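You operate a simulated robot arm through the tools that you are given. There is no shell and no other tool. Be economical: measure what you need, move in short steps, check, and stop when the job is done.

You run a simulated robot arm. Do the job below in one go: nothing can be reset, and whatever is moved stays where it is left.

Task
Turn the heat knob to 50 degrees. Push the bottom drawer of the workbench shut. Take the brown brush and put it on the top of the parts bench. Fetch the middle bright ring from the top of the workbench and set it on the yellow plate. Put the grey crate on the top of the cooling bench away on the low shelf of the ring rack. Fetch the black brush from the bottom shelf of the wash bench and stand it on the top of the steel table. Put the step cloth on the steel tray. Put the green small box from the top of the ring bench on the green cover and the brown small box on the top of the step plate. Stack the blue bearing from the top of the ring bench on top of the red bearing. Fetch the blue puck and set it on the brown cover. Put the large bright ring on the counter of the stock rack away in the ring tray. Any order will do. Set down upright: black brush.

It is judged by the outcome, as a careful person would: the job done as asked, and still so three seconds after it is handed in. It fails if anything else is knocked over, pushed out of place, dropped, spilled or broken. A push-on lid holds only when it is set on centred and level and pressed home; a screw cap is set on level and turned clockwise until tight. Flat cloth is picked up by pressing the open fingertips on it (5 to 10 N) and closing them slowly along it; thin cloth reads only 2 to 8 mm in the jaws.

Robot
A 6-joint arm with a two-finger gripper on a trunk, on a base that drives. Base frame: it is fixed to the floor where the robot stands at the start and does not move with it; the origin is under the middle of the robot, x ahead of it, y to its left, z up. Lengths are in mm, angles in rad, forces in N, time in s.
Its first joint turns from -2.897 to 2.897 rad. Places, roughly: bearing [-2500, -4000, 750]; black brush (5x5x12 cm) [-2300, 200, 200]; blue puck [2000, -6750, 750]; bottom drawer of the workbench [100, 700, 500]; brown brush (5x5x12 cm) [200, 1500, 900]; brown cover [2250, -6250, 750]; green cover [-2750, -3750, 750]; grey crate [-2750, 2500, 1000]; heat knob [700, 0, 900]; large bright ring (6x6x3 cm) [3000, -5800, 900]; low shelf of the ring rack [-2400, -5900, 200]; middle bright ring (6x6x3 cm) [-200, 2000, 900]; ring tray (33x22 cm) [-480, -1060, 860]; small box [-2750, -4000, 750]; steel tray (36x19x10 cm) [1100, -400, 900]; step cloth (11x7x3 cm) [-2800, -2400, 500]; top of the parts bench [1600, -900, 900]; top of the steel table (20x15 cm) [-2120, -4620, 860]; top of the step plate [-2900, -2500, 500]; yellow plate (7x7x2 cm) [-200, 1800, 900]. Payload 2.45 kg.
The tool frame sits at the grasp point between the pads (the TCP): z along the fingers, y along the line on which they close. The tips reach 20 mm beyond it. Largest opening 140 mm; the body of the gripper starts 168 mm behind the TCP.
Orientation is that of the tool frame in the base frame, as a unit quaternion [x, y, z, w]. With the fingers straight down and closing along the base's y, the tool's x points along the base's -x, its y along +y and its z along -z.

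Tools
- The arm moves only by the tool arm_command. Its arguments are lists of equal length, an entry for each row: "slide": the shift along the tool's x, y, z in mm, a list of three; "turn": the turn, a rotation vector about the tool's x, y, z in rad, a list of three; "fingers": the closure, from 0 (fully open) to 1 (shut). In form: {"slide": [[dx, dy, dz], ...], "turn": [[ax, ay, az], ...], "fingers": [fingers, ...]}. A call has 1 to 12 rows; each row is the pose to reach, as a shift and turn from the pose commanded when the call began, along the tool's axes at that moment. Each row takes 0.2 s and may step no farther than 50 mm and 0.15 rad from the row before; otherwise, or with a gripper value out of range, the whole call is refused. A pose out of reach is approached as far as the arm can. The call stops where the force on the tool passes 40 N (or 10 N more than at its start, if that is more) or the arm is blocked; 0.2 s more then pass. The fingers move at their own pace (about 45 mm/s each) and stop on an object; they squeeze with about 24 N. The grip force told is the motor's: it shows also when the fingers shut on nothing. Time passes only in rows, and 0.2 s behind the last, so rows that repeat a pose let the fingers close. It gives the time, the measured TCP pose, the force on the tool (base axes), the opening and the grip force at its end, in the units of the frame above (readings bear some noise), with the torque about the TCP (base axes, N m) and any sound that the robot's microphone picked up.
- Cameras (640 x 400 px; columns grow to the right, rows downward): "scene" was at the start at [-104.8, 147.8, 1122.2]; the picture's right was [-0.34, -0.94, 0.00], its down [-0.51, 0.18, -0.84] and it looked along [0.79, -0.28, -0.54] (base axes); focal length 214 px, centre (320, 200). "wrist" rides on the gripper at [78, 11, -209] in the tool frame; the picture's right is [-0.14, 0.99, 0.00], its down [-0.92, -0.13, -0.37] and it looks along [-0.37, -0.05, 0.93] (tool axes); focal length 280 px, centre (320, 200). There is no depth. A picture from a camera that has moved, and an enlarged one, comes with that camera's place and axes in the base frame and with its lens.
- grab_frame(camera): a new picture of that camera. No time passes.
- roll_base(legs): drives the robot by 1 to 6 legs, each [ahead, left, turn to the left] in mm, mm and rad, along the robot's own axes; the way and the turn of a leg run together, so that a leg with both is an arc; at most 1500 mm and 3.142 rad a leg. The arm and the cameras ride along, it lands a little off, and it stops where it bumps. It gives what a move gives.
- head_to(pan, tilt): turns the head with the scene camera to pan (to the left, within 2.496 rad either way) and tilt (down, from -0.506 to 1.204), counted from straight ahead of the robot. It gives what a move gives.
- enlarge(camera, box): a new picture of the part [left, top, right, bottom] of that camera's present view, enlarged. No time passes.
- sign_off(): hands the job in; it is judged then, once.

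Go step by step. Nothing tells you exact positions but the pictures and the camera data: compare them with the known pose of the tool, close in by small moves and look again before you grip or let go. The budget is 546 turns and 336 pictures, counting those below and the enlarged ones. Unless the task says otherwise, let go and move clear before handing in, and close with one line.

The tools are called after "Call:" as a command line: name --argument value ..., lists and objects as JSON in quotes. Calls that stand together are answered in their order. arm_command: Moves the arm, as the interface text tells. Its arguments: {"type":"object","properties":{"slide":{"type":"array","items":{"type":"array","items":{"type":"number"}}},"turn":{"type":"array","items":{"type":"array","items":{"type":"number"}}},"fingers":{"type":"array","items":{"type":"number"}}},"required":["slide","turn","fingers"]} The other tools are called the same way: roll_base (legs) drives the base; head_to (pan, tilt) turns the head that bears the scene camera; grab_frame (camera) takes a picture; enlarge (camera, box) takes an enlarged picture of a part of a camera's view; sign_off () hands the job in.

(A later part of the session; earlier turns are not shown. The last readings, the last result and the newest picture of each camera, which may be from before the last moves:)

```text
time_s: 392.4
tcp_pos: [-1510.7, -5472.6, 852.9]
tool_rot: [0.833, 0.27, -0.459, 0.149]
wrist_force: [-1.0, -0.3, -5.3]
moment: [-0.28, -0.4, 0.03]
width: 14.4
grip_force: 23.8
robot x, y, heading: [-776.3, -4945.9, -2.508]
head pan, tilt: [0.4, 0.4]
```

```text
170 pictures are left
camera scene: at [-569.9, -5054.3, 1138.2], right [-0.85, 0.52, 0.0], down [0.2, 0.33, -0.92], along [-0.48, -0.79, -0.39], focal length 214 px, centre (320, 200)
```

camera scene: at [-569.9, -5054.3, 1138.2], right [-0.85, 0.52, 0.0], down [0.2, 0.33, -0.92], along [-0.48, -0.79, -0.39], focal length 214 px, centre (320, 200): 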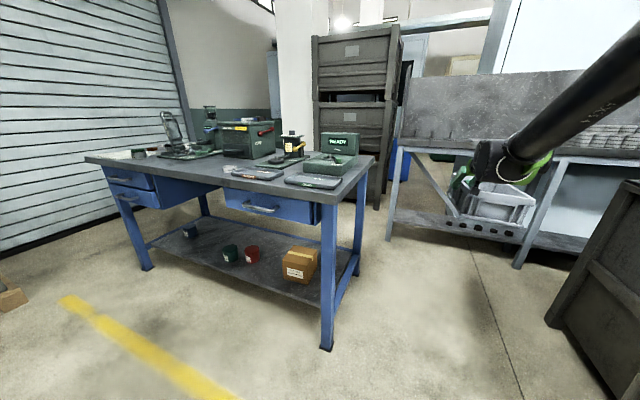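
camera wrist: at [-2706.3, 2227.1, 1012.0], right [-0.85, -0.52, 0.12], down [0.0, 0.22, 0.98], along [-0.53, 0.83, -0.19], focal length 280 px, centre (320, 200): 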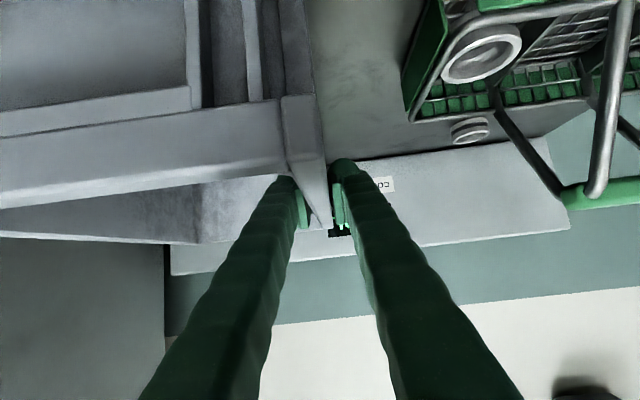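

Call:
arm_command --slide '[[39, 6, 25], [78, 12, 50], [117, 18, 75], [156, 24, 100], [195, 30, 125], [234, 36, 150], [273, 42, 175], [312, 48, 200], [351, 54, 225], [390, 60, 250], [425, 65, 272]]' --turn '[[0, 0, 0], [0, 0, 0], [0, 0, 0], [0, 0, 0], [0, 0, 0], [0, 0, 0], [0, 0, 0], [0, 0, 0], [0, 0, 0], [0, 0, 0], [0, 0, 0]]' --fingers '[1, 1, 1, 1, 1, 1, 1, 1, 1, 1, 1]'

Call:
grab_frame --camera "scene"

Call:
grab_frame --camera "wrist"

```text
time_s: 394.8
tcp_pos: [-1526.9, -5575.6, 401.2]
tool_rot: [0.835, 0.271, -0.456, 0.147]
wrist_force: [0.8, 0.7, -4.9]
moment: [-0.3, -0.4, -0.04]
width: 14.5
grip_force: 23.8
out of reach, approached as far as the arm can: row 9, 10, 11
robot x, y, heading: [-779.4, -4947.4, -2.516]
head pan, tilt: [0.4, 0.4]
```

```text
169 pictures are left
camera scene: at [-569.8, -5054.4, 1138.2], right [-0.86, 0.52, 0.0], down [0.2, 0.33, -0.92], along [-0.48, -0.79, -0.39], focal length 214 px, centre (320, 200)
```

scene: 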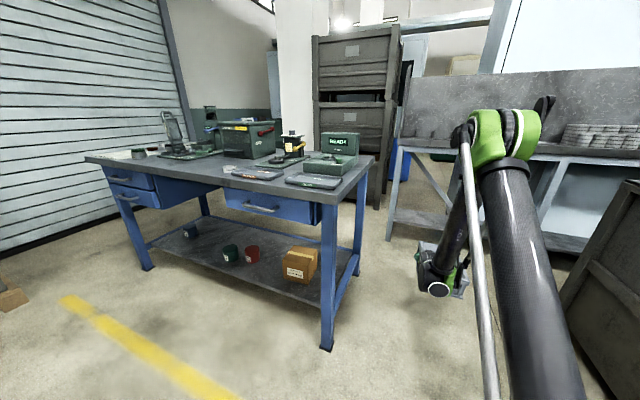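

```text
168 pictures are left
camera wrist: at [-1345.5, -5456.6, 450.1], right [0.52, -0.85, 0.11], down [-0.23, -0.01, 0.97], along [-0.82, -0.53, -0.2], focal length 280 px, centre (320, 200)
```

wrist: 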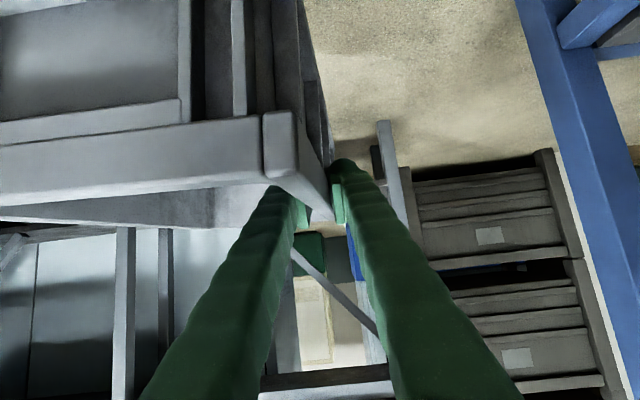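

Call:
arm_command --slide '[[-10, 0, 25], [-17, 0, 48], [-22, 0, 70], [-24, 0, 92]]' --turn '[[0, 0, 0], [0, 0, 0], [0, 0, 0], [0, 0, 0]]' --fingers '[1, 1, 1, 1]'

```text
time_s: 395.8
tcp_pos: [-1601.0, -5626.0, 373.0]
tool_rot: [0.833, 0.27, -0.459, 0.149]
wrist_force: [-0.3, -0.8, -5.6]
moment: [-0.29, -0.43, -0.01]
width: 14.6
grip_force: 24.0
robot x, y, heading: [-783.4, -4948.9, -2.515]
head pan, tilt: [0.4, 0.4]
```

Call:
roll_base --legs '[[430, 0, 0]]'

Call:
head_to --pan 0.5 --tilt 0.45

Call:
grab_frame --camera "scene"

Call:
grab_frame --camera "wrist"

```text
time_s: 398.4
tcp_pos: [-1953.2, -5883.5, 373.6]
tool_rot: [0.833, 0.271, -0.459, 0.15]
wrist_force: [0.0, 1.3, -5.3]
moment: [-0.31, -0.4, 0.0]
width: 14.6
grip_force: 23.9
robot x, y, heading: [-1134.0, -5203.8, -2.511]
head pan, tilt: [0.4, 0.4]
```

```text
time_s: 399.1
tcp_pos: [-1952.0, -5882.5, 372.8]
tool_rot: [0.833, 0.272, -0.459, 0.15]
wrist_force: [0.4, -0.2, -4.3]
moment: [-0.31, -0.4, -0.01]
width: 14.3
grip_force: 23.9
robot x, y, heading: [-1131.8, -5204.5, -2.515]
head pan, tilt: [0.499, 0.45]
```

```text
167 pictures are left
camera scene: at [-913.9, -5313.4, 1133.6], right [-0.9, 0.43, 0.0], down [0.19, 0.39, -0.9], along [-0.39, -0.81, -0.44], focal length 214 px, centre (320, 200)
```

scene: 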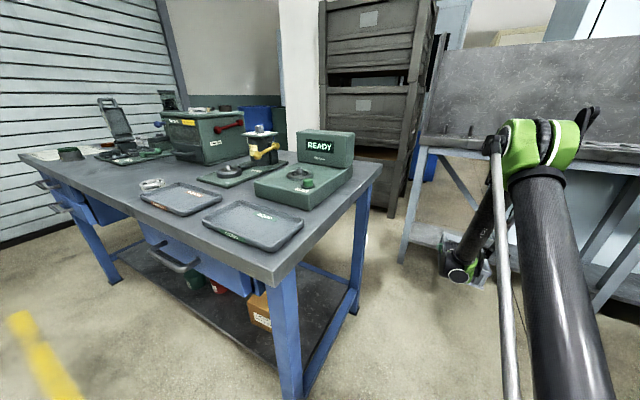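

```text
166 pictures are left
camera wrist: at [-1769.7, -5762.9, 418.4], right [0.52, -0.84, 0.12], down [-0.22, 0.0, 0.98], along [-0.82, -0.54, -0.19], focal length 280 px, centre (320, 200)
```

wrist: 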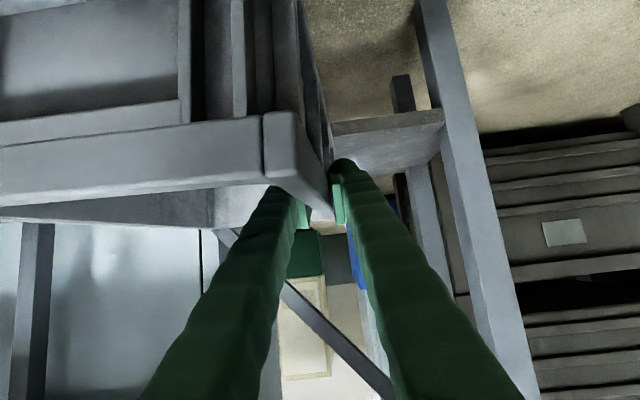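

Call:
roll_base --legs '[[200, 0, 0]]'

Call:
roll_base --legs '[[165, 0, 0]]'

Call:
head_to --pan 0.25 --tilt 0.5

Call:
grab_frame --camera "scene"

Call:
grab_frame --camera "wrist"

```text
time_s: 400.7
tcp_pos: [-2114.4, -5999.2, 373.1]
tool_rot: [0.833, 0.271, -0.459, 0.149]
wrist_force: [0.3, -1.1, -5.2]
moment: [-0.31, -0.4, 0.03]
width: 14.7
grip_force: 24.0
robot x, y, heading: [-1289.3, -5319.6, -2.516]
head pan, tilt: [0.499, 0.45]
```

```text
time_s: 402.1
tcp_pos: [-2246.9, -6094.8, 373.0]
tool_rot: [0.833, 0.27, -0.459, 0.149]
wrist_force: [0.7, -0.7, -5.6]
moment: [-0.3, -0.39, 0.02]
width: 14.6
grip_force: 23.7
robot x, y, heading: [-1428.2, -5415.0, -2.516]
head pan, tilt: [0.499, 0.45]
```

```text
time_s: 402.9
tcp_pos: [-2245.3, -6093.4, 372.5]
tool_rot: [0.833, 0.271, -0.459, 0.149]
wrist_force: [-0.3, -0.7, -6.2]
moment: [-0.33, -0.43, 0.02]
width: 14.6
grip_force: 24.2
robot x, y, heading: [-1425.8, -5417.7, -2.516]
head pan, tilt: [0.25, 0.499]
```

```text
165 pictures are left
camera scene: at [-1226.0, -5513.7, 1129.1], right [-0.77, 0.64, 0.0], down [0.31, 0.37, -0.88], along [-0.56, -0.68, -0.48], focal length 214 px, centre (320, 200)
```

scene: 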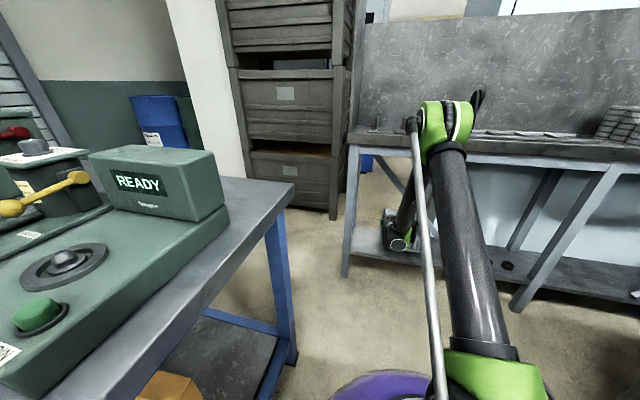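

```text
164 pictures are left
camera wrist: at [-2064.0, -5974.5, 418.5], right [0.52, -0.84, 0.12], down [-0.22, 0.0, 0.98], along [-0.82, -0.54, -0.19], focal length 280 px, centre (320, 200)
```

wrist: 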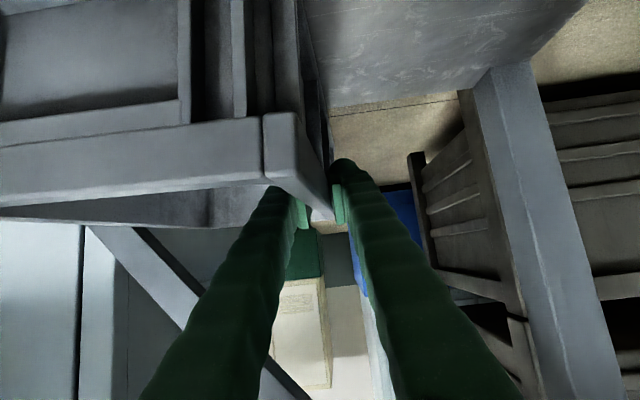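

Call:
arm_command --slide '[[17, 0, 11], [29, 0, 19], [38, 0, 24], [43, 0, 28], [48, 0, 31], [53, 0, 34], [58, 0, 37]]' --turn '[[0, 0, 0], [0, 0, 0], [0, 0, 0], [0, 0, 0], [0, 0, 0], [0, 0, 0], [0, 0, 0]]' --fingers '[1, 1, 1, 1, 1, 1, 1]'

Call:
grab_frame --camera "wrist"

```text
time_s: 404.5
tcp_pos: [-2248.2, -6093.9, 308.4]
tool_rot: [0.833, 0.271, -0.46, 0.149]
wrist_force: [4.6, 5.0, 25.3]
moment: [1.99, -1.51, 0.41]
width: 14.4
grip_force: 24.0
robot x, y, heading: [-1425.3, -5415.8, -2.518]
head pan, tilt: [0.25, 0.499]
stopped in row 7: the force on the tool passed its limit at 46 N (the readings are from after the stop); the commanded pose is now the measured one
```

```text
163 pictures are left
camera wrist: at [-2065.2, -5973.6, 352.9], right [0.52, -0.84, 0.12], down [-0.22, 0.0, 0.98], along [-0.82, -0.54, -0.18], focal length 280 px, centre (320, 200)
```

wrist: 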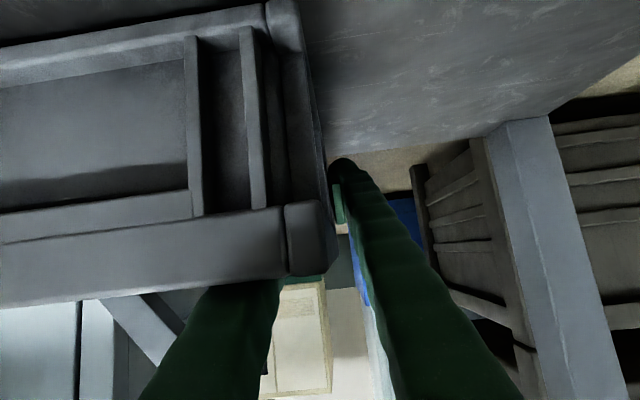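

The crate is standing on the shelf and the fingers have slid down its wall. I'll open and lift the fingers out.

Call:
arm_command --slide '[[-3, 0, -2], [-3, 0, -2], [-3, 0, -2], [-3, 0, -2]]' --turn '[[0, 0, 0], [0, 0, 0], [0, 0, 0], [0, 0, 0]]' --fingers '[0.8, 0.7, 0.65, 0.65]'

Call:
grab_frame --camera "wrist"

```text
time_s: 405.5
tcp_pos: [-2248.9, -6093.5, 310.0]
tool_rot: [0.833, 0.27, -0.46, 0.148]
wrist_force: [-0.3, 0.3, 0.4]
moment: [0.0, -0.01, -0.02]
width: 49.0
grip_force: 0.1
robot x, y, heading: [-1426.0, -5415.0, -2.513]
head pan, tilt: [0.25, 0.499]
```

```text
162 pictures are left
camera wrist: at [-2065.6, -5973.9, 355.4], right [0.52, -0.84, 0.12], down [-0.22, 0.0, 0.98], along [-0.82, -0.54, -0.19], focal length 280 px, centre (320, 200)
```

wrist: 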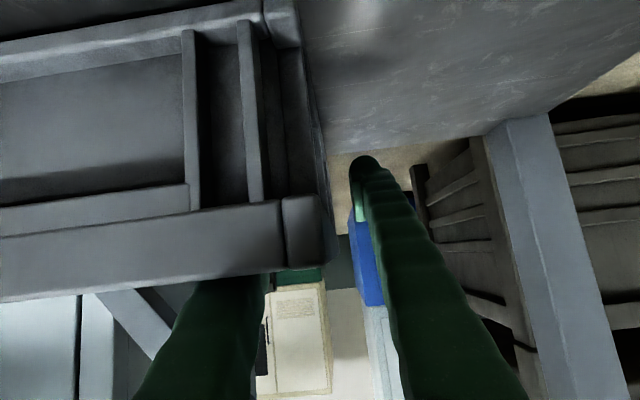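

Call:
arm_command --slide '[[-34, 0, -22], [-68, 0, -43], [-101, 0, -65], [-126, 0, -81]]' --turn '[[0, 0, 0], [0, 0, 0], [0, 0, 0], [0, 0, 0]]' --fingers '[0.65, 0.65, 0.65, 0.65]'

Call:
roll_base --legs '[[-350, 0, 0]]'

Call:
grab_frame --camera "wrist"

```text
time_s: 406.5
tcp_pos: [-2244.9, -6091.1, 459.0]
tool_rot: [0.833, 0.271, -0.46, 0.149]
wrist_force: [0.0, 0.3, -0.1]
moment: [-0.01, -0.02, 0.01]
width: 49.1
grip_force: 0.0
robot x, y, heading: [-1429.4, -5413.3, -2.513]
head pan, tilt: [0.25, 0.499]
```

```text
time_s: 408.7
tcp_pos: [-1968.3, -5887.6, 458.4]
tool_rot: [0.833, 0.269, -0.46, 0.148]
wrist_force: [-0.8, -0.3, -0.6]
moment: [0.01, -0.02, 0.02]
width: 48.9
grip_force: 0.1
robot x, y, heading: [-1144.4, -5213.3, -2.517]
head pan, tilt: [0.25, 0.499]
```

```text
161 pictures are left
camera wrist: at [-1784.3, -5768.2, 504.0], right [0.52, -0.85, 0.12], down [-0.22, 0.0, 0.98], along [-0.82, -0.53, -0.19], focal length 280 px, centre (320, 200)
```

wrist: 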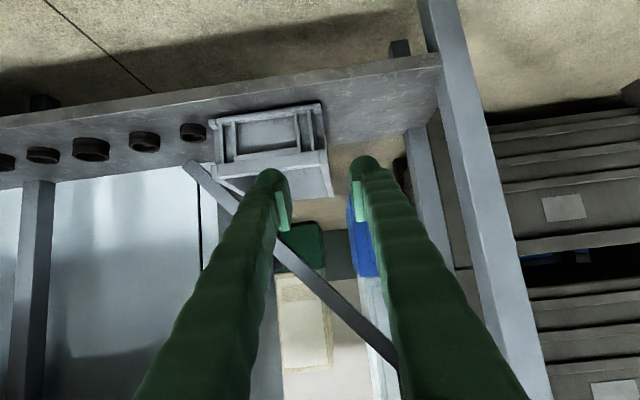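

The crate is standing on the low shelf. Now back out, raise and straighten the arm, then go to the ring bench.

Call:
roll_base --legs '[[-450, 0, 0]]'

Call:
arm_command --slide '[[-30, 0, -36], [-60, 0, -72], [-92, 0, -105], [-125, 0, -138], [-160, 0, -170], [-197, 0, -200], [-235, 0, -228], [-275, 0, -255], [-315, 0, -280], [-355, 0, -304], [-395, 0, -325]]' --turn '[[0, 0.09, 0], [0, 0.18, 0], [0, 0.27, 0], [0, 0.36, 0], [0, 0.45, 0], [0, 0.54, 0], [0, 0.63, 0], [0, 0.72, 0], [0, 0.81, 0], [0, 0.9, 0], [0, 1.0, 0]]' --fingers '[0.5, 0.5, 0.5, 0.5, 0.5, 0.5, 0.5, 0.5, 0.5, 0.5, 0.5]'

```text
time_s: 411.5
tcp_pos: [-1586.5, -5621.0, 458.8]
tool_rot: [0.832, 0.272, -0.46, 0.149]
wrist_force: [-0.4, -0.1, 0.7]
moment: [0.01, 0.01, 0.06]
width: 48.9
grip_force: 0.1
robot x, y, heading: [-768.8, -4939.2, -2.508]
head pan, tilt: [0.25, 0.499]
```

```text
time_s: 413.9
tcp_pos: [-1529.3, -5582.4, 962.4]
tool_rot: [0.95, 0.313, -0.004, 0.001]
wrist_force: [0.4, 0.8, -0.2]
moment: [-0.04, 0.09, 0.02]
width: 69.9
grip_force: 0.0
robot x, y, heading: [-771.8, -4942.9, -2.508]
head pan, tilt: [0.25, 0.499]
```

Call:
arm_command --slide '[[40, 0, -25], [80, 0, -50], [120, 0, -75], [160, 0, -100], [200, 0, -125], [240, 0, -150], [280, 0, -175], [320, 0, -200], [360, 0, -220]]' --turn '[[0, 0, 0], [0, 0, 0], [0, 0, 0], [0, 0, 0], [0, 0, 0], [0, 0, 0], [0, 0, 0], [0, 0, 0], [0, 0, 0]]' --fingers '[0.5, 0.5, 0.5, 0.5, 0.5, 0.5, 0.5, 0.5, 0.5]'

Call:
roll_base --legs '[[0, -1000, 0], [0, -880, 0]]'

Call:
head_to --pan 0.4 --tilt 0.4

Call:
grab_frame --camera "scene"

Call:
grab_frame --camera "wrist"

```text
time_s: 415.9
tcp_pos: [-1239.5, -5364.2, 1179.3]
tool_rot: [0.95, 0.312, -0.004, 0.001]
wrist_force: [0.2, -0.5, 0.0]
moment: [0.04, -0.07, 0.0]
width: 70.0
grip_force: 0.1
robot x, y, heading: [-773.6, -4946.1, -2.507]
head pan, tilt: [0.25, 0.499]
```

```text
time_s: 425.4
tcp_pos: [-2349.8, -3861.1, 1179.2]
tool_rot: [0.948, 0.319, -0.004, 0.001]
wrist_force: [0.5, -0.5, 0.5]
moment: [0.0, 0.0, 0.02]
width: 70.0
grip_force: 0.1
robot x, y, heading: [-1885.0, -3432.2, -2.496]
head pan, tilt: [0.25, 0.499]
```

```text
time_s: 426.1
tcp_pos: [-2350.0, -3860.8, 1178.8]
tool_rot: [0.948, 0.319, -0.005, 0.002]
wrist_force: [0.7, 0.2, -0.7]
moment: [-0.01, 0.03, -0.01]
width: 69.8
grip_force: 0.1
robot x, y, heading: [-1888.8, -3433.0, -2.494]
head pan, tilt: [0.4, 0.4]
```

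```text
160 pictures are left
camera scene: at [-1676.1, -3532.9, 1138.2], right [-0.87, 0.5, 0.0], down [0.2, 0.34, -0.92], along [-0.46, -0.8, -0.39], focal length 214 px, centre (320, 200)
```

scene: 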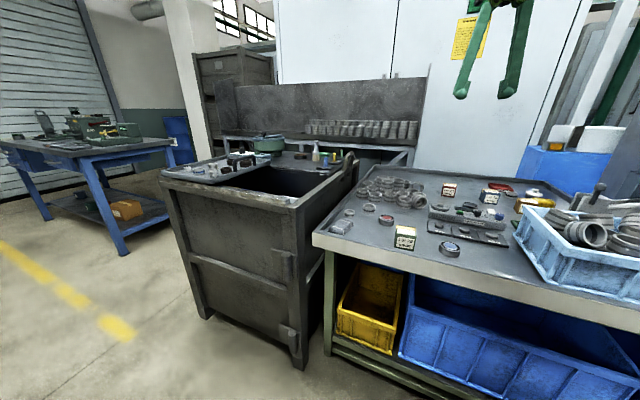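

```text
159 pictures are left
camera wrist: at [-2280.0, -3820.6, 1388.1], right [0.49, -0.87, 0.0], down [-0.81, -0.45, 0.38], along [-0.33, -0.18, -0.93], focal length 280 px, centre (320, 200)
```

wrist: 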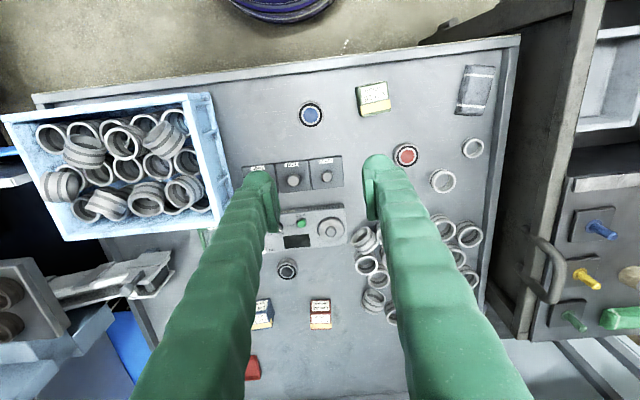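

Call:
enlarge --camera "wrist" --box '[230, 60, 520, 220]'

Call:
enlarge --camera "wrist" --box '[180, 220, 420, 380]'

Call:
enlarge --camera "scene" --box '[320, 150, 640, 310]'

```text
2.21 times, centred on (375, 140) of wrist
camera zoom: at [-2280.0, -3820.6, 1388.1], right [0.49, -0.87, 0.0], down [-0.81, -0.45, 0.38], along [-0.33, -0.18, -0.93], focal length 619 px, centre (199, 332)
```

zoom: 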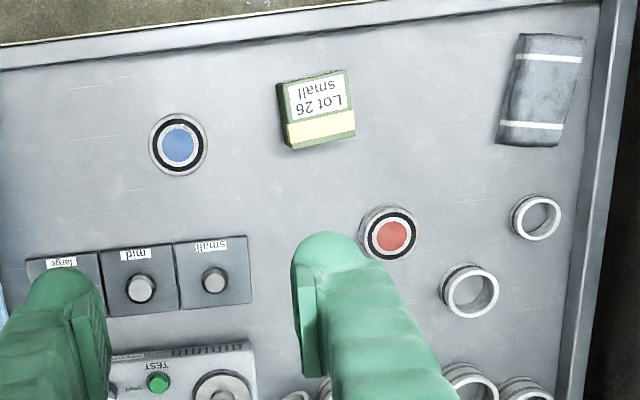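

```text
2.50 times, centred on (300, 300) of wrist
camera zoom: at [-2280.0, -3820.6, 1388.1], right [0.49, -0.87, 0.0], down [-0.81, -0.45, 0.38], along [-0.33, -0.18, -0.93], focal length 701 px, centre (370, -50)
```

zoom: 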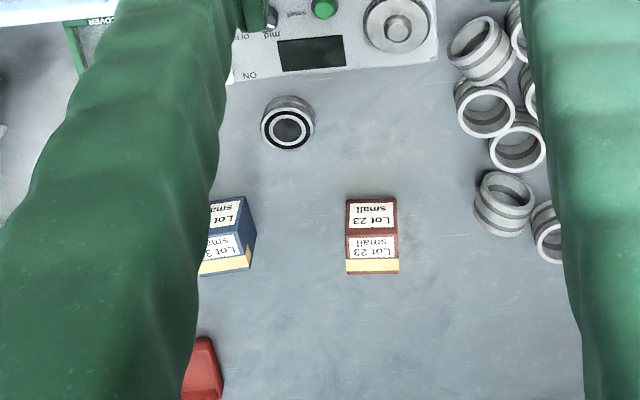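

```text
2.00 times, centred on (480, 230) of scene
camera zoom: at [-1676.1, -3532.9, 1138.2], right [-0.87, 0.5, 0.0], down [0.2, 0.34, -0.92], along [-0.46, -0.8, -0.39], focal length 429 px, centre (0, 140)
```

zoom: 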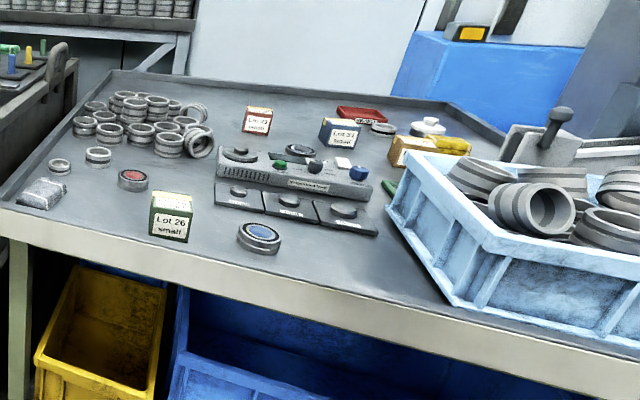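

I see the green box (Lot 26), brown box (Lot 23), blue and red bearings and the green cover near the blue tray. I'll back up a little for the bearings.

Call:
roll_base --legs '[[-210, 100, 0]]'

Call:
grab_frame --camera "wrist"

```text
time_s: 427.8
tcp_pos: [-2125.5, -3811.4, 1179.8]
tool_rot: [0.948, 0.318, -0.004, 0.001]
wrist_force: [-0.1, 0.9, -0.2]
moment: [-0.02, 0.03, 0.02]
width: 70.1
grip_force: 0.0
robot x, y, heading: [-1662.0, -3383.3, -2.493]
head pan, tilt: [0.4, 0.4]
```

```text
155 pictures are left
camera wrist: at [-2055.6, -3772.3, 1388.1], right [0.49, -0.87, 0.0], down [-0.81, -0.45, 0.38], along [-0.33, -0.18, -0.93], focal length 280 px, centre (320, 200)
```

wrist: 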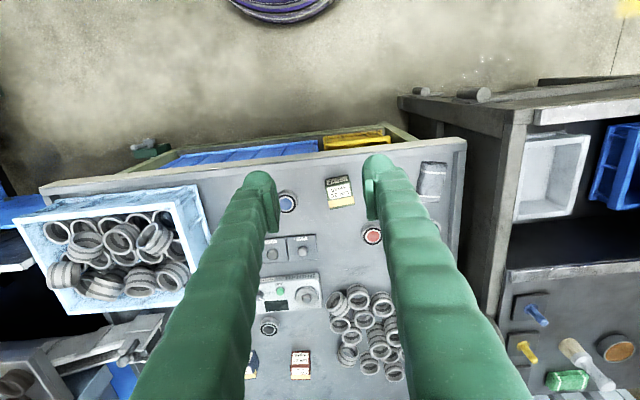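

Call:
arm_command --slide '[[-20, -13, 37], [-40, -25, 73], [-60, -38, 110], [-80, -51, 147], [-100, -63, 183], [-121, -76, 220], [-141, -89, 257], [-161, -101, 293], [-181, -114, 325]]' --turn '[[0, 0, 0], [0, 0, 0], [0, 0, 0], [0, 0, 0], [0, 0, 0], [0, 0, 0], [0, 0, 0], [0, 0, 0], [0, 0, 0]]' --fingers '[0.35, 0.35, 0.35, 0.35, 0.35, 0.35, 0.35, 0.35, 0.35]'

Call:
grab_frame --camera "wrist"

```text
time_s: 429.8
tcp_pos: [-2342.0, -3831.7, 859.3]
tool_rot: [0.948, 0.318, -0.004, 0.002]
wrist_force: [0.0, -0.2, -0.3]
moment: [-0.05, 0.03, 0.01]
width: 91.1
grip_force: 0.0
robot x, y, heading: [-1663.7, -3379.0, -2.493]
head pan, tilt: [0.4, 0.4]
```

```text
154 pictures are left
camera wrist: at [-2271.2, -3792.0, 1066.4], right [0.49, -0.87, 0.0], down [-0.81, -0.45, 0.38], along [-0.33, -0.18, -0.93], focal length 280 px, centre (320, 200)
```

wrist: 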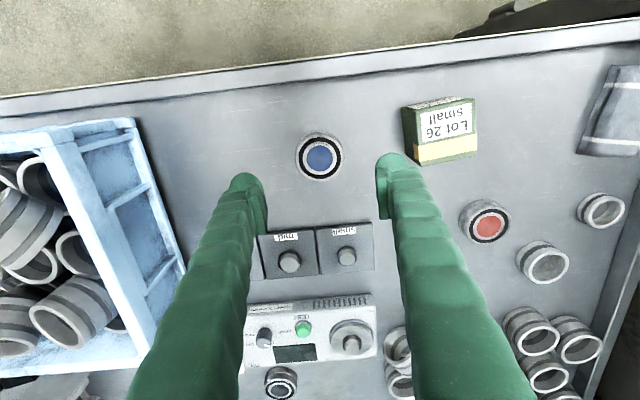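

Call:
arm_command --slide '[[0, 0, 40], [0, 0, 75], [0, 0, 95]]' --turn '[[0, 0, 0], [0, 0, 0], [0, 0, 0]]' --fingers '[0.35, 0.35, 0.35]'

Call:
enlarge --camera "wrist" --box '[220, 100, 420, 225]'

Call:
arm_command --slide '[[0, 0, 8], [0, 0, 16], [0, 0, 22], [0, 0, 28], [0, 0, 33], [0, 0, 38]]' --turn '[[0, 0, 0], [0, 0, 0], [0, 0, 0], [0, 0, 0], [0, 0, 0], [0, 0, 0]]' --fingers '[0.35, 0.35, 0.35, 0.35, 0.35, 0.35]'

```text
time_s: 430.6
tcp_pos: [-2343.6, -3831.1, 758.4]
tool_rot: [0.948, 0.318, -0.004, 0.001]
wrist_force: [0.6, -0.2, 0.1]
moment: [-0.02, 0.05, -0.01]
width: 91.0
grip_force: 0.1
robot x, y, heading: [-1660.0, -3383.2, -2.498]
head pan, tilt: [0.4, 0.4]
```

```text
3.20 times, centred on (320, 162) of wrist
camera zoom: at [-2274.1, -3791.8, 967.3], right [0.49, -0.87, 0.0], down [-0.81, -0.45, 0.38], along [-0.33, -0.18, -0.93], focal length 897 px, centre (320, 320)
```

zoom: 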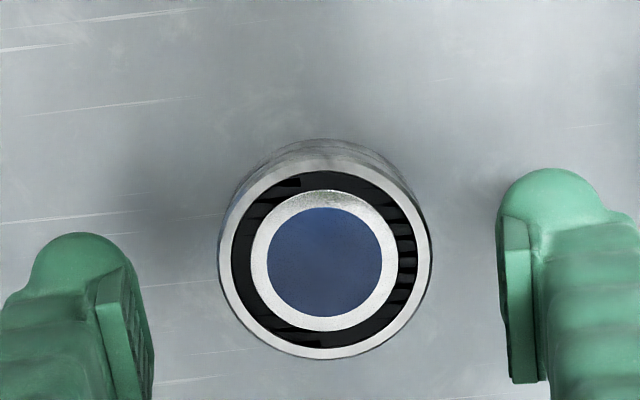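

```text
time_s: 432.0
tcp_pos: [-2343.3, -3832.0, 722.8]
tool_rot: [0.948, 0.318, -0.003, 0.002]
wrist_force: [1.2, -1.0, -0.4]
moment: [-0.03, -0.02, 0.01]
width: 90.9
grip_force: 0.1
robot x, y, heading: [-1663.1, -3381.2, -2.492]
head pan, tilt: [0.4, 0.4]
```

Call:
arm_command --slide '[[0, 0, 4], [0, 0, 8], [0, 0, 12], [0, 0, 16]]' --turn '[[0, 0, 0], [0, 0, 0], [0, 0, 0], [0, 0, 0]]' --fingers '[0.35, 0.35, 0.35, 0.35]'

Call:
enlarge --camera "wrist" --box '[220, 120, 420, 245]'

```text
time_s: 432.7
tcp_pos: [-2343.2, -3832.6, 717.7]
tool_rot: [0.948, 0.318, -0.005, 0.003]
wrist_force: [4.9, 2.5, 20.8]
moment: [-0.07, -0.28, 0.03]
width: 91.2
grip_force: 0.3
robot x, y, heading: [-1662.8, -3379.5, -2.499]
head pan, tilt: [0.4, 0.4]
stopped in row 3: the force on the tool passed its limit at 52 N (the readings are from after the stop); the commanded pose is now the measured one
```

```text
3.20 times, centred on (320, 182) of wrist
camera zoom: at [-2273.2, -3793.1, 925.3], right [0.49, -0.87, 0.0], down [-0.81, -0.45, 0.38], along [-0.33, -0.19, -0.93], focal length 897 px, centre (320, 256)
```

zoom: 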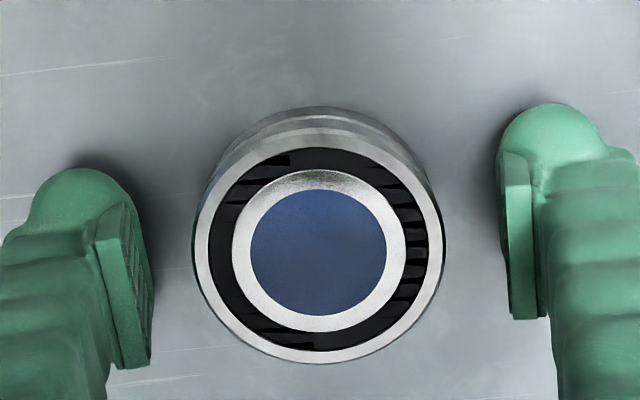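

Call:
arm_command --slide '[[0, 0, -6], [0, 0, -6], [0, 0, -6], [0, 0, -6], [0, 0, -6], [0, 0, -6], [0, 0, -6]]' --turn '[[0, 0, 0], [0, 0, 0], [0, 0, 0], [0, 0, 0], [0, 0, 0], [0, 0, 0], [0, 0, 0]]' --fingers '[0.45, 0.55, 0.8, 1, 1, 1, 1]'

Call:
arm_command --slide '[[0, 0, -5], [0, 0, -12], [0, 0, -22], [0, 0, -35], [0, 0, -50], [0, 0, -70], [0, 0, -90]]' --turn '[[0, 0, 0], [0, 0, 0], [0, 0, 0], [0, 0, 0], [0, 0, 0], [0, 0, 0], [0, 0, 0]]' --fingers '[1, 1, 1, 1, 1, 1, 1]'

Call:
grab_frame --camera "wrist"

```text
time_s: 434.3
tcp_pos: [-2343.7, -3833.1, 721.5]
tool_rot: [0.948, 0.318, -0.005, 0.002]
wrist_force: [0.0, -0.1, 0.5]
moment: [-0.03, -0.05, -0.02]
width: 60.8
grip_force: 23.7
robot x, y, heading: [-1664.5, -3383.5, -2.49]
head pan, tilt: [0.4, 0.4]
```

```text
time_s: 435.9
tcp_pos: [-2344.3, -3833.7, 810.6]
tool_rot: [0.948, 0.318, -0.005, 0.001]
wrist_force: [-0.3, 0.7, -2.2]
moment: [-0.02, -0.02, -0.01]
width: 60.5
grip_force: 24.3
robot x, y, heading: [-1663.8, -3382.5, -2.493]
head pan, tilt: [0.4, 0.4]
```

```text
151 pictures are left
camera wrist: at [-2274.0, -3795.1, 1019.2], right [0.49, -0.87, 0.0], down [-0.81, -0.45, 0.38], along [-0.33, -0.18, -0.93], focal length 280 px, centre (320, 200)
```

wrist: 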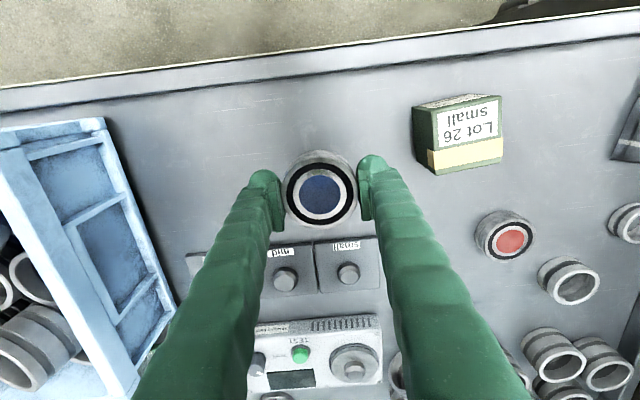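

Call:
arm_command --slide '[[-20, 35, -10], [-40, 70, -10], [-60, 105, -10], [-80, 140, -10], [-100, 175, -10], [-117, 207, -10], [-117, 207, -10]]' --turn '[[0, 0, 0], [0, 0, 0], [0, 0, 0], [0, 0, 0], [0, 0, 0], [0, 0, 0], [0, 0, 0]]' --fingers '[1, 1, 1, 1, 1, 1, 1]'

Call:
grab_frame --camera "wrist"

Call:
enlarge --camera "scene" --box '[260, 130, 420, 250]'

```text
time_s: 437.5
tcp_pos: [-2311.1, -4068.3, 822.4]
tool_rot: [0.948, 0.318, -0.006, 0.002]
wrist_force: [0.4, 0.7, -2.9]
moment: [0.03, 0.01, 0.0]
width: 60.7
grip_force: 24.5
robot x, y, heading: [-1662.6, -3382.0, -2.496]
head pan, tilt: [0.4, 0.4]
```

```text
150 pictures are left
camera wrist: at [-2241.9, -4028.0, 1031.1], right [0.49, -0.87, 0.0], down [-0.81, -0.45, 0.38], along [-0.33, -0.18, -0.93], focal length 280 px, centre (320, 200)
```

wrist: 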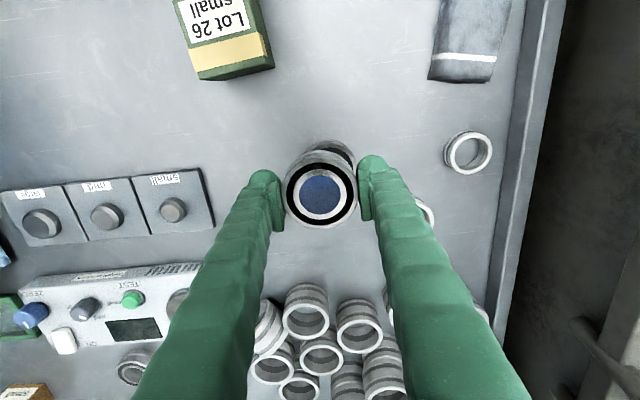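

```text
3.33 times, centred on (340, 190) of scene
camera zoom: at [-1451.5, -3485.4, 1138.2], right [-0.87, 0.5, 0.0], down [0.2, 0.34, -0.92], along [-0.46, -0.8, -0.39], focal length 715 px, centre (253, 233)
```

zoom: 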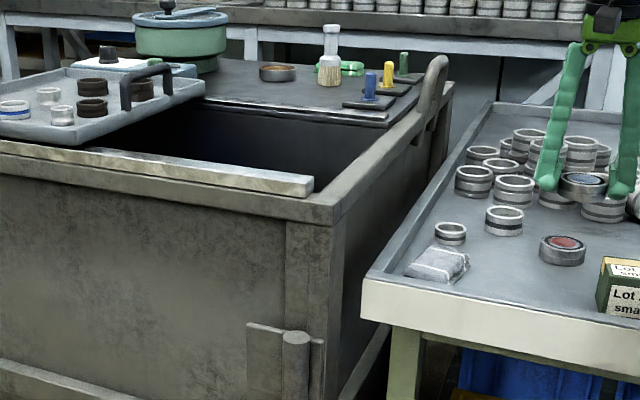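

Call:
enlarge --camera "wrist" --box '[240, 100, 400, 250]'

```text
2.67 times, centred on (320, 175) of wrist
camera zoom: at [-2241.9, -4028.0, 1031.1], right [0.49, -0.87, 0.0], down [-0.81, -0.45, 0.38], along [-0.33, -0.18, -0.93], focal length 748 px, centre (320, 267)
```

zoom: 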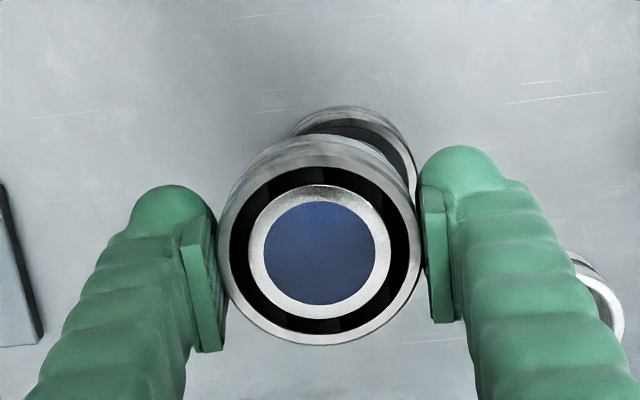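

Call:
arm_command --slide '[[-4, 5, 5], [-7, 10, 15], [-7, 10, 25]]' --turn '[[0, 0, 0], [0, 0, 0], [0, 0, 0]]' --fingers '[1, 1, 1]'

Call:
enlarge --camera "wrist" --box '[240, 100, 400, 250]'

Call:
enlarge --camera "scene" --box '[360, 160, 440, 220]'

```text
time_s: 438.3
tcp_pos: [-2311.9, -4080.5, 797.6]
tool_rot: [0.948, 0.318, -0.005, 0.002]
wrist_force: [0.2, -0.3, -2.2]
moment: [0.01, 0.01, 0.01]
width: 61.0
grip_force: 24.0
robot x, y, heading: [-1662.8, -3380.3, -2.493]
head pan, tilt: [0.4, 0.4]
```

```text
2.67 times, centred on (320, 175) of wrist
camera zoom: at [-2242.0, -4040.4, 1006.4], right [0.49, -0.87, 0.0], down [-0.81, -0.45, 0.38], along [-0.33, -0.18, -0.93], focal length 748 px, centre (320, 267)
```

zoom: 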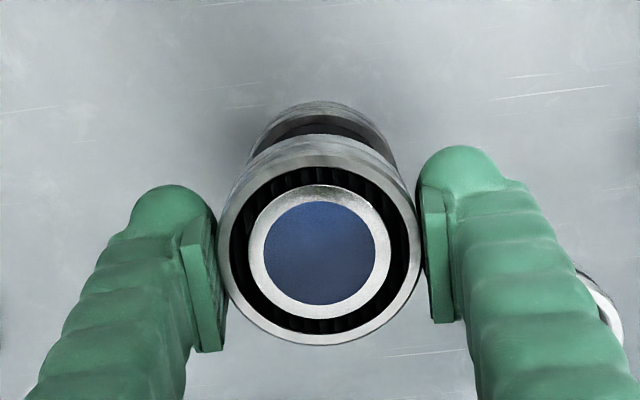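

```text
6.67 times, centred on (400, 190) of scene
camera zoom: at [-1451.5, -3485.5, 1138.2], right [-0.87, 0.5, 0.0], down [0.2, 0.34, -0.92], along [-0.46, -0.8, -0.39], focal length 1430 px, centre (-213, 267)
```

zoom: 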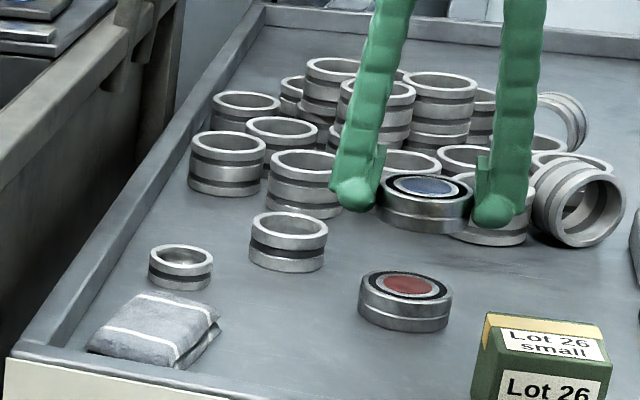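

Call:
arm_command --slide '[[0, 0, 20], [0, 0, 34], [0, 0, 40], [0, 0, 44], [0, 0, 48], [0, 0, 52]]' --turn '[[0, 0, 0], [0, 0, 0], [0, 0, 0], [0, 0, 0], [0, 0, 0], [0, 0, 0]]' --fingers '[1, 1, 1, 1, 1, 1]'

Call:
enlarge --camera "scene" --box '[360, 160, 440, 220]'

```text
time_s: 439.7
tcp_pos: [-2310.9, -4081.8, 745.8]
tool_rot: [0.948, 0.318, -0.004, 0.002]
wrist_force: [0.5, 0.5, -1.8]
moment: [0.0, 0.03, 0.0]
width: 60.8
grip_force: 23.7
robot x, y, heading: [-1661.3, -3382.7, -2.493]
head pan, tilt: [0.4, 0.4]
```

```text
6.67 times, centred on (400, 190) of scene
camera zoom: at [-1451.5, -3485.5, 1138.2], right [-0.87, 0.5, 0.0], down [0.2, 0.34, -0.92], along [-0.46, -0.8, -0.39], focal length 1430 px, centre (-213, 267)
```

zoom: 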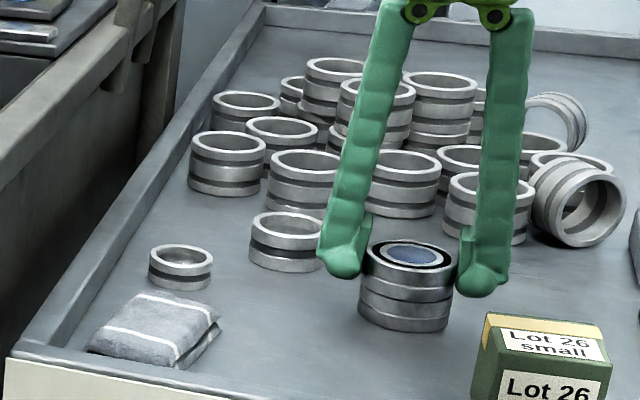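

Call:
arm_command --slide '[[0, 0, 2], [0, 0, 4], [0, 0, 6], [0, 0, 8]]' --turn '[[0, 0, 0], [0, 0, 0], [0, 0, 0], [0, 0, 0]]' --fingers '[1, 1, 1, 1]'

```text
time_s: 440.7
tcp_pos: [-2311.9, -4080.3, 740.3]
tool_rot: [0.948, 0.318, -0.006, 0.002]
wrist_force: [4.5, -2.2, 23.6]
moment: [-0.03, -0.07, -0.02]
width: 61.4
grip_force: 23.7
robot x, y, heading: [-1660.4, -3380.4, -2.494]
head pan, tilt: [0.4, 0.4]
```

Contact made on the red bearing. Release gently and rise.

Call:
arm_command --slide '[[0, 0, -2], [0, 0, -2], [0, 0, -2], [0, 0, -2], [0, 0, -30], [0, 0, -70], [0, 0, -110]]' --turn '[[0, 0, 0], [0, 0, 0], [0, 0, 0], [0, 0, 0], [0, 0, 0], [0, 0, 0], [0, 0, 0]]' --fingers '[0.53, 0.47, 0.42, 0.42, 0.42, 0.42, 0.42]'

Call:
grab_frame --camera "wrist"

Call:
enlarge --camera "scene" --box '[340, 140, 500, 260]'

```text
time_s: 442.3
tcp_pos: [-2311.2, -4081.6, 848.1]
tool_rot: [0.948, 0.318, -0.005, 0.002]
wrist_force: [0.5, 0.5, 0.3]
moment: [0.04, -0.03, 0.02]
width: 81.0
grip_force: 0.0
robot x, y, heading: [-1662.8, -3380.4, -2.498]
head pan, tilt: [0.4, 0.4]
```

```text
144 pictures are left
camera wrist: at [-2241.0, -4042.7, 1055.5], right [0.49, -0.87, 0.0], down [-0.81, -0.45, 0.38], along [-0.33, -0.18, -0.93], focal length 280 px, centre (320, 200)
```

wrist: 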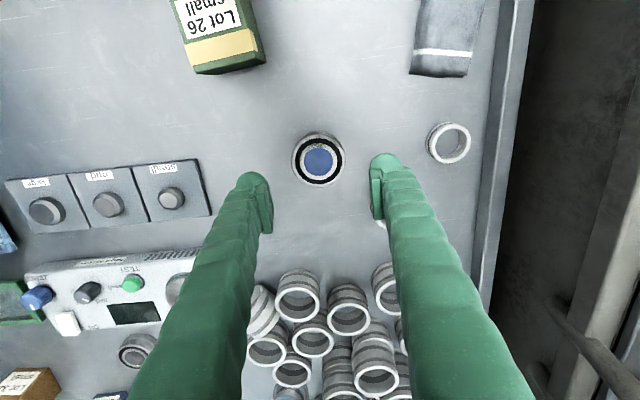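

```text
3.33 times, centred on (420, 200) of scene
camera zoom: at [-1451.5, -3485.5, 1138.2], right [-0.87, 0.5, 0.0], down [0.2, 0.34, -0.92], along [-0.46, -0.8, -0.39], focal length 715 px, centre (-13, 200)
```

zoom: 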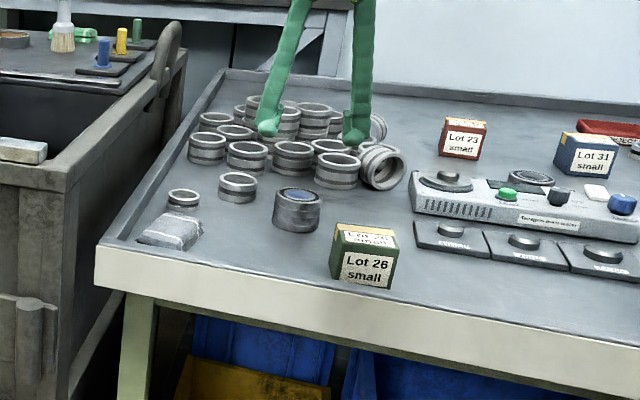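

Bearings stacked. There are several small boxes; I'll check which one is brown.

Call:
head_to --pan 0.1 --tilt 0.4

Call:
enlarge --camera "scene" --box '[260, 110, 500, 260]'

Call:
enlarge --camera "wrist" --box '[0, 240, 200, 400]'

```text
time_s: 443.1
tcp_pos: [-2310.8, -4082.4, 846.1]
tool_rot: [0.948, 0.318, -0.005, 0.002]
wrist_force: [-0.1, -0.3, 0.2]
moment: [0.01, 0.02, -0.02]
width: 81.4
grip_force: 0.0
robot x, y, heading: [-1663.9, -3382.9, -2.498]
head pan, tilt: [0.099, 0.4]
```

```text
2.67 times, centred on (380, 185) of scene
camera zoom: at [-1473.1, -3468.1, 1138.2], right [-0.68, 0.73, 0.0], down [0.29, 0.26, -0.92], along [-0.68, -0.63, -0.39], focal length 572 px, centre (160, 240)
```

zoom: 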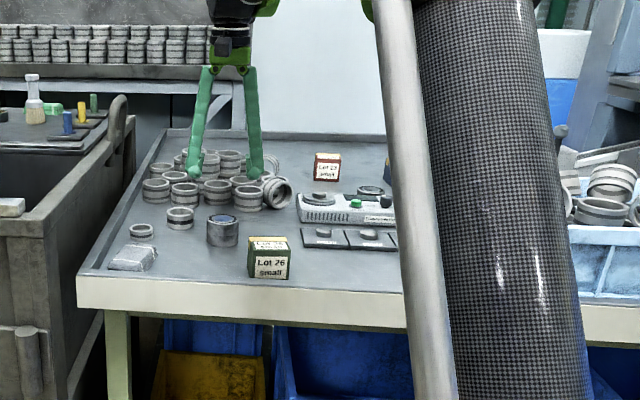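

```text
2.50 times, centred on (100, 320) of wrist
camera zoom: at [-2241.0, -4042.7, 1055.1], right [0.49, -0.87, 0.0], down [-0.81, -0.45, 0.38], along [-0.33, -0.18, -0.93], focal length 701 px, centre (870, -100)
```

zoom: 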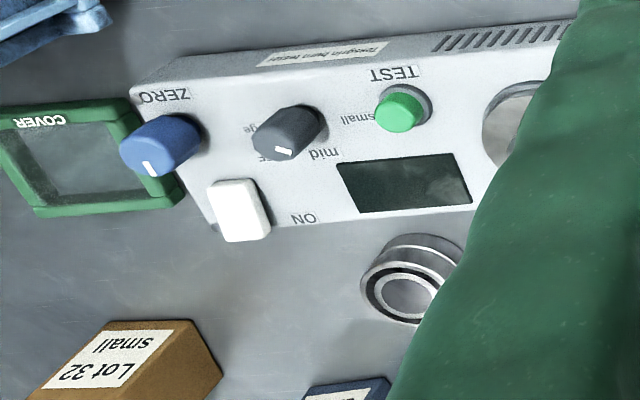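

The brown box is "Lot 32". First the green box (Lot 26) onto the green cover: hover above it.

Call:
arm_command --slide '[[30, -16, -10], [60, -32, -20], [90, -48, -30], [120, -64, -30], [150, -81, -30]]' --turn '[[0, 0, 0], [0, 0, 0], [0, 0, 0], [0, 0, 0], [0, 0, 0]]' --fingers '[0.15, 0.15, 0.15, 0.15, 0.15]'

Call:
grab_frame --camera "wrist"

```text
time_s: 444.3
tcp_pos: [-2240.9, -3927.3, 874.2]
tool_rot: [0.948, 0.318, -0.005, 0.002]
wrist_force: [-0.2, 0.9, 0.3]
moment: [0.01, -0.04, 0.02]
width: 119.0
grip_force: 0.1
robot x, y, heading: [-1664.6, -3383.6, -2.495]
head pan, tilt: [0.099, 0.4]
```

```text
140 pictures are left
camera wrist: at [-2171.6, -3889.1, 1082.5], right [0.49, -0.87, 0.0], down [-0.81, -0.45, 0.38], along [-0.33, -0.18, -0.93], focal length 280 px, centre (320, 200)
```

wrist: 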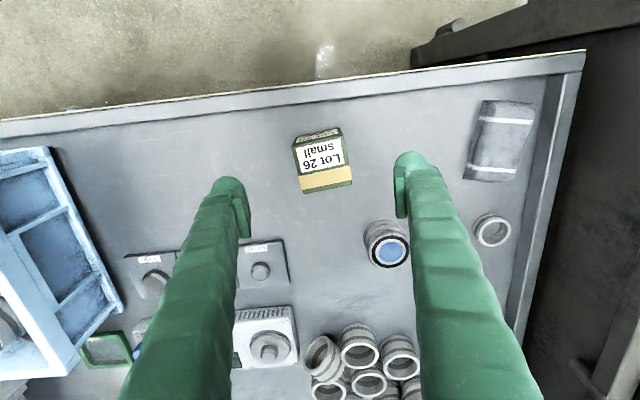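

Call:
arm_command --slide '[[0, 0, 40], [0, 0, 80], [0, 0, 115], [0, 0, 140], [0, 0, 140], [0, 0, 140], [0, 0, 140], [0, 0, 140], [0, 0, 140]]' --turn '[[0, 0, -0.03], [0, 0, -0.03], [0, 0, -0.03], [0, 0, -0.03], [0, 0, -0.03], [0, 0, -0.03], [0, 0, -0.03], [0, 0, -0.03], [0, 0, -0.03]]' --fingers '[0.15, 0.15, 0.15, 0.15, 0.4, 0.6, 0.8, 1, 1]'

Call:
arm_command --slide '[[0, 0, -6], [0, 0, -14], [0, 0, -26], [0, 0, -45], [0, 0, -70], [0, 0, -100]]' --turn '[[0, 0, 0], [0, 0, 0], [0, 0, 0], [0, 0, 0], [0, 0, 0], [0, 0, 0]]' --fingers '[1, 1, 1, 1, 1, 1]'

Call:
grab_frame --camera "wrist"

```text
time_s: 446.3
tcp_pos: [-2240.2, -3926.1, 735.3]
tool_rot: [0.943, 0.333, -0.004, 0.002]
wrist_force: [-0.5, 0.1, 0.3]
moment: [-0.01, 0.01, 0.05]
width: 65.3
grip_force: 23.9
robot x, y, heading: [-1663.2, -3380.4, -2.503]
head pan, tilt: [0.099, 0.4]
```

```text
time_s: 447.7
tcp_pos: [-2241.9, -3926.7, 836.4]
tool_rot: [0.943, 0.332, -0.005, 0.001]
wrist_force: [-0.1, -0.9, -2.3]
moment: [0.03, -0.03, 0.02]
width: 64.8
grip_force: 24.2
robot x, y, heading: [-1661.5, -3385.0, -2.5]
head pan, tilt: [0.099, 0.4]
```

```text
139 pictures are left
camera wrist: at [-2172.2, -3885.2, 1044.6], right [0.51, -0.86, 0.0], down [-0.79, -0.48, 0.38], along [-0.32, -0.19, -0.93], focal length 280 px, centre (320, 200)
```

wrist: 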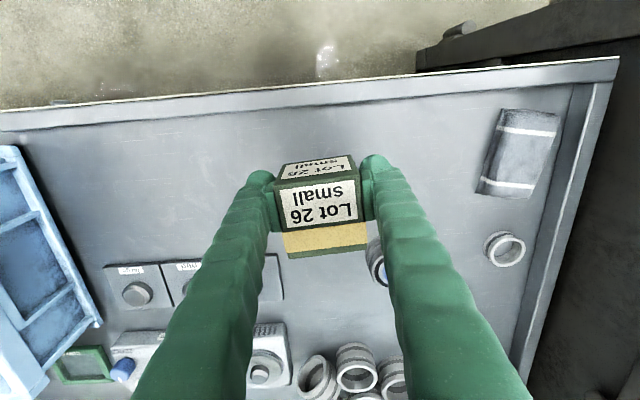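

Call:
arm_command --slide '[[20, 0, -40], [45, 0, -80], [75, 0, -115], [110, 0, -135], [150, 0, -145]]' --turn '[[0, 0, 0], [0, 0, 0], [0, 0, 0], [0, 0, 0], [0, 0, 0]]' --fingers '[1, 1, 1, 1, 1]'

Call:
roll_base --legs '[[260, -150, 0]]'

Call:
grab_frame --camera "wrist"

```text
time_s: 448.9
tcp_pos: [-2120.8, -3830.3, 979.6]
tool_rot: [0.943, 0.332, -0.005, 0.001]
wrist_force: [-0.6, 0.3, -4.1]
moment: [0.08, -0.1, -0.01]
width: 65.3
grip_force: 24.3
robot x, y, heading: [-1663.2, -3384.8, -2.498]
head pan, tilt: [0.099, 0.4]
```

```text
time_s: 450.9
tcp_pos: [-2414.3, -3875.8, 980.0]
tool_rot: [0.942, 0.334, -0.005, 0.001]
wrist_force: [-0.1, 0.4, -3.8]
moment: [0.01, -0.01, 0.01]
width: 65.1
grip_force: 24.4
robot x, y, heading: [-1956.9, -3426.6, -2.494]
head pan, tilt: [0.099, 0.4]
```

```text
138 pictures are left
camera wrist: at [-2345.7, -3834.0, 1188.4], right [0.52, -0.86, 0.0], down [-0.79, -0.48, 0.38], along [-0.32, -0.2, -0.93], focal length 280 px, centre (320, 200)
```

wrist: 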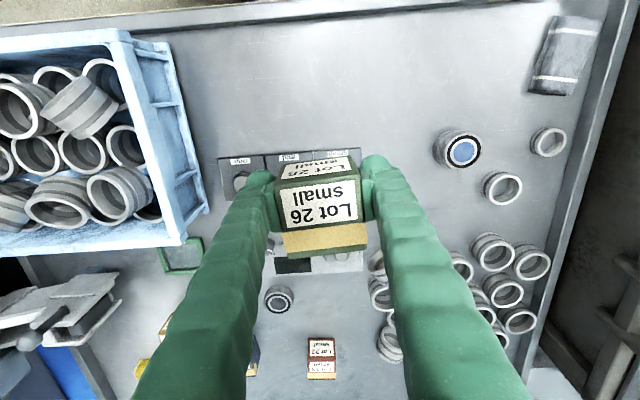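

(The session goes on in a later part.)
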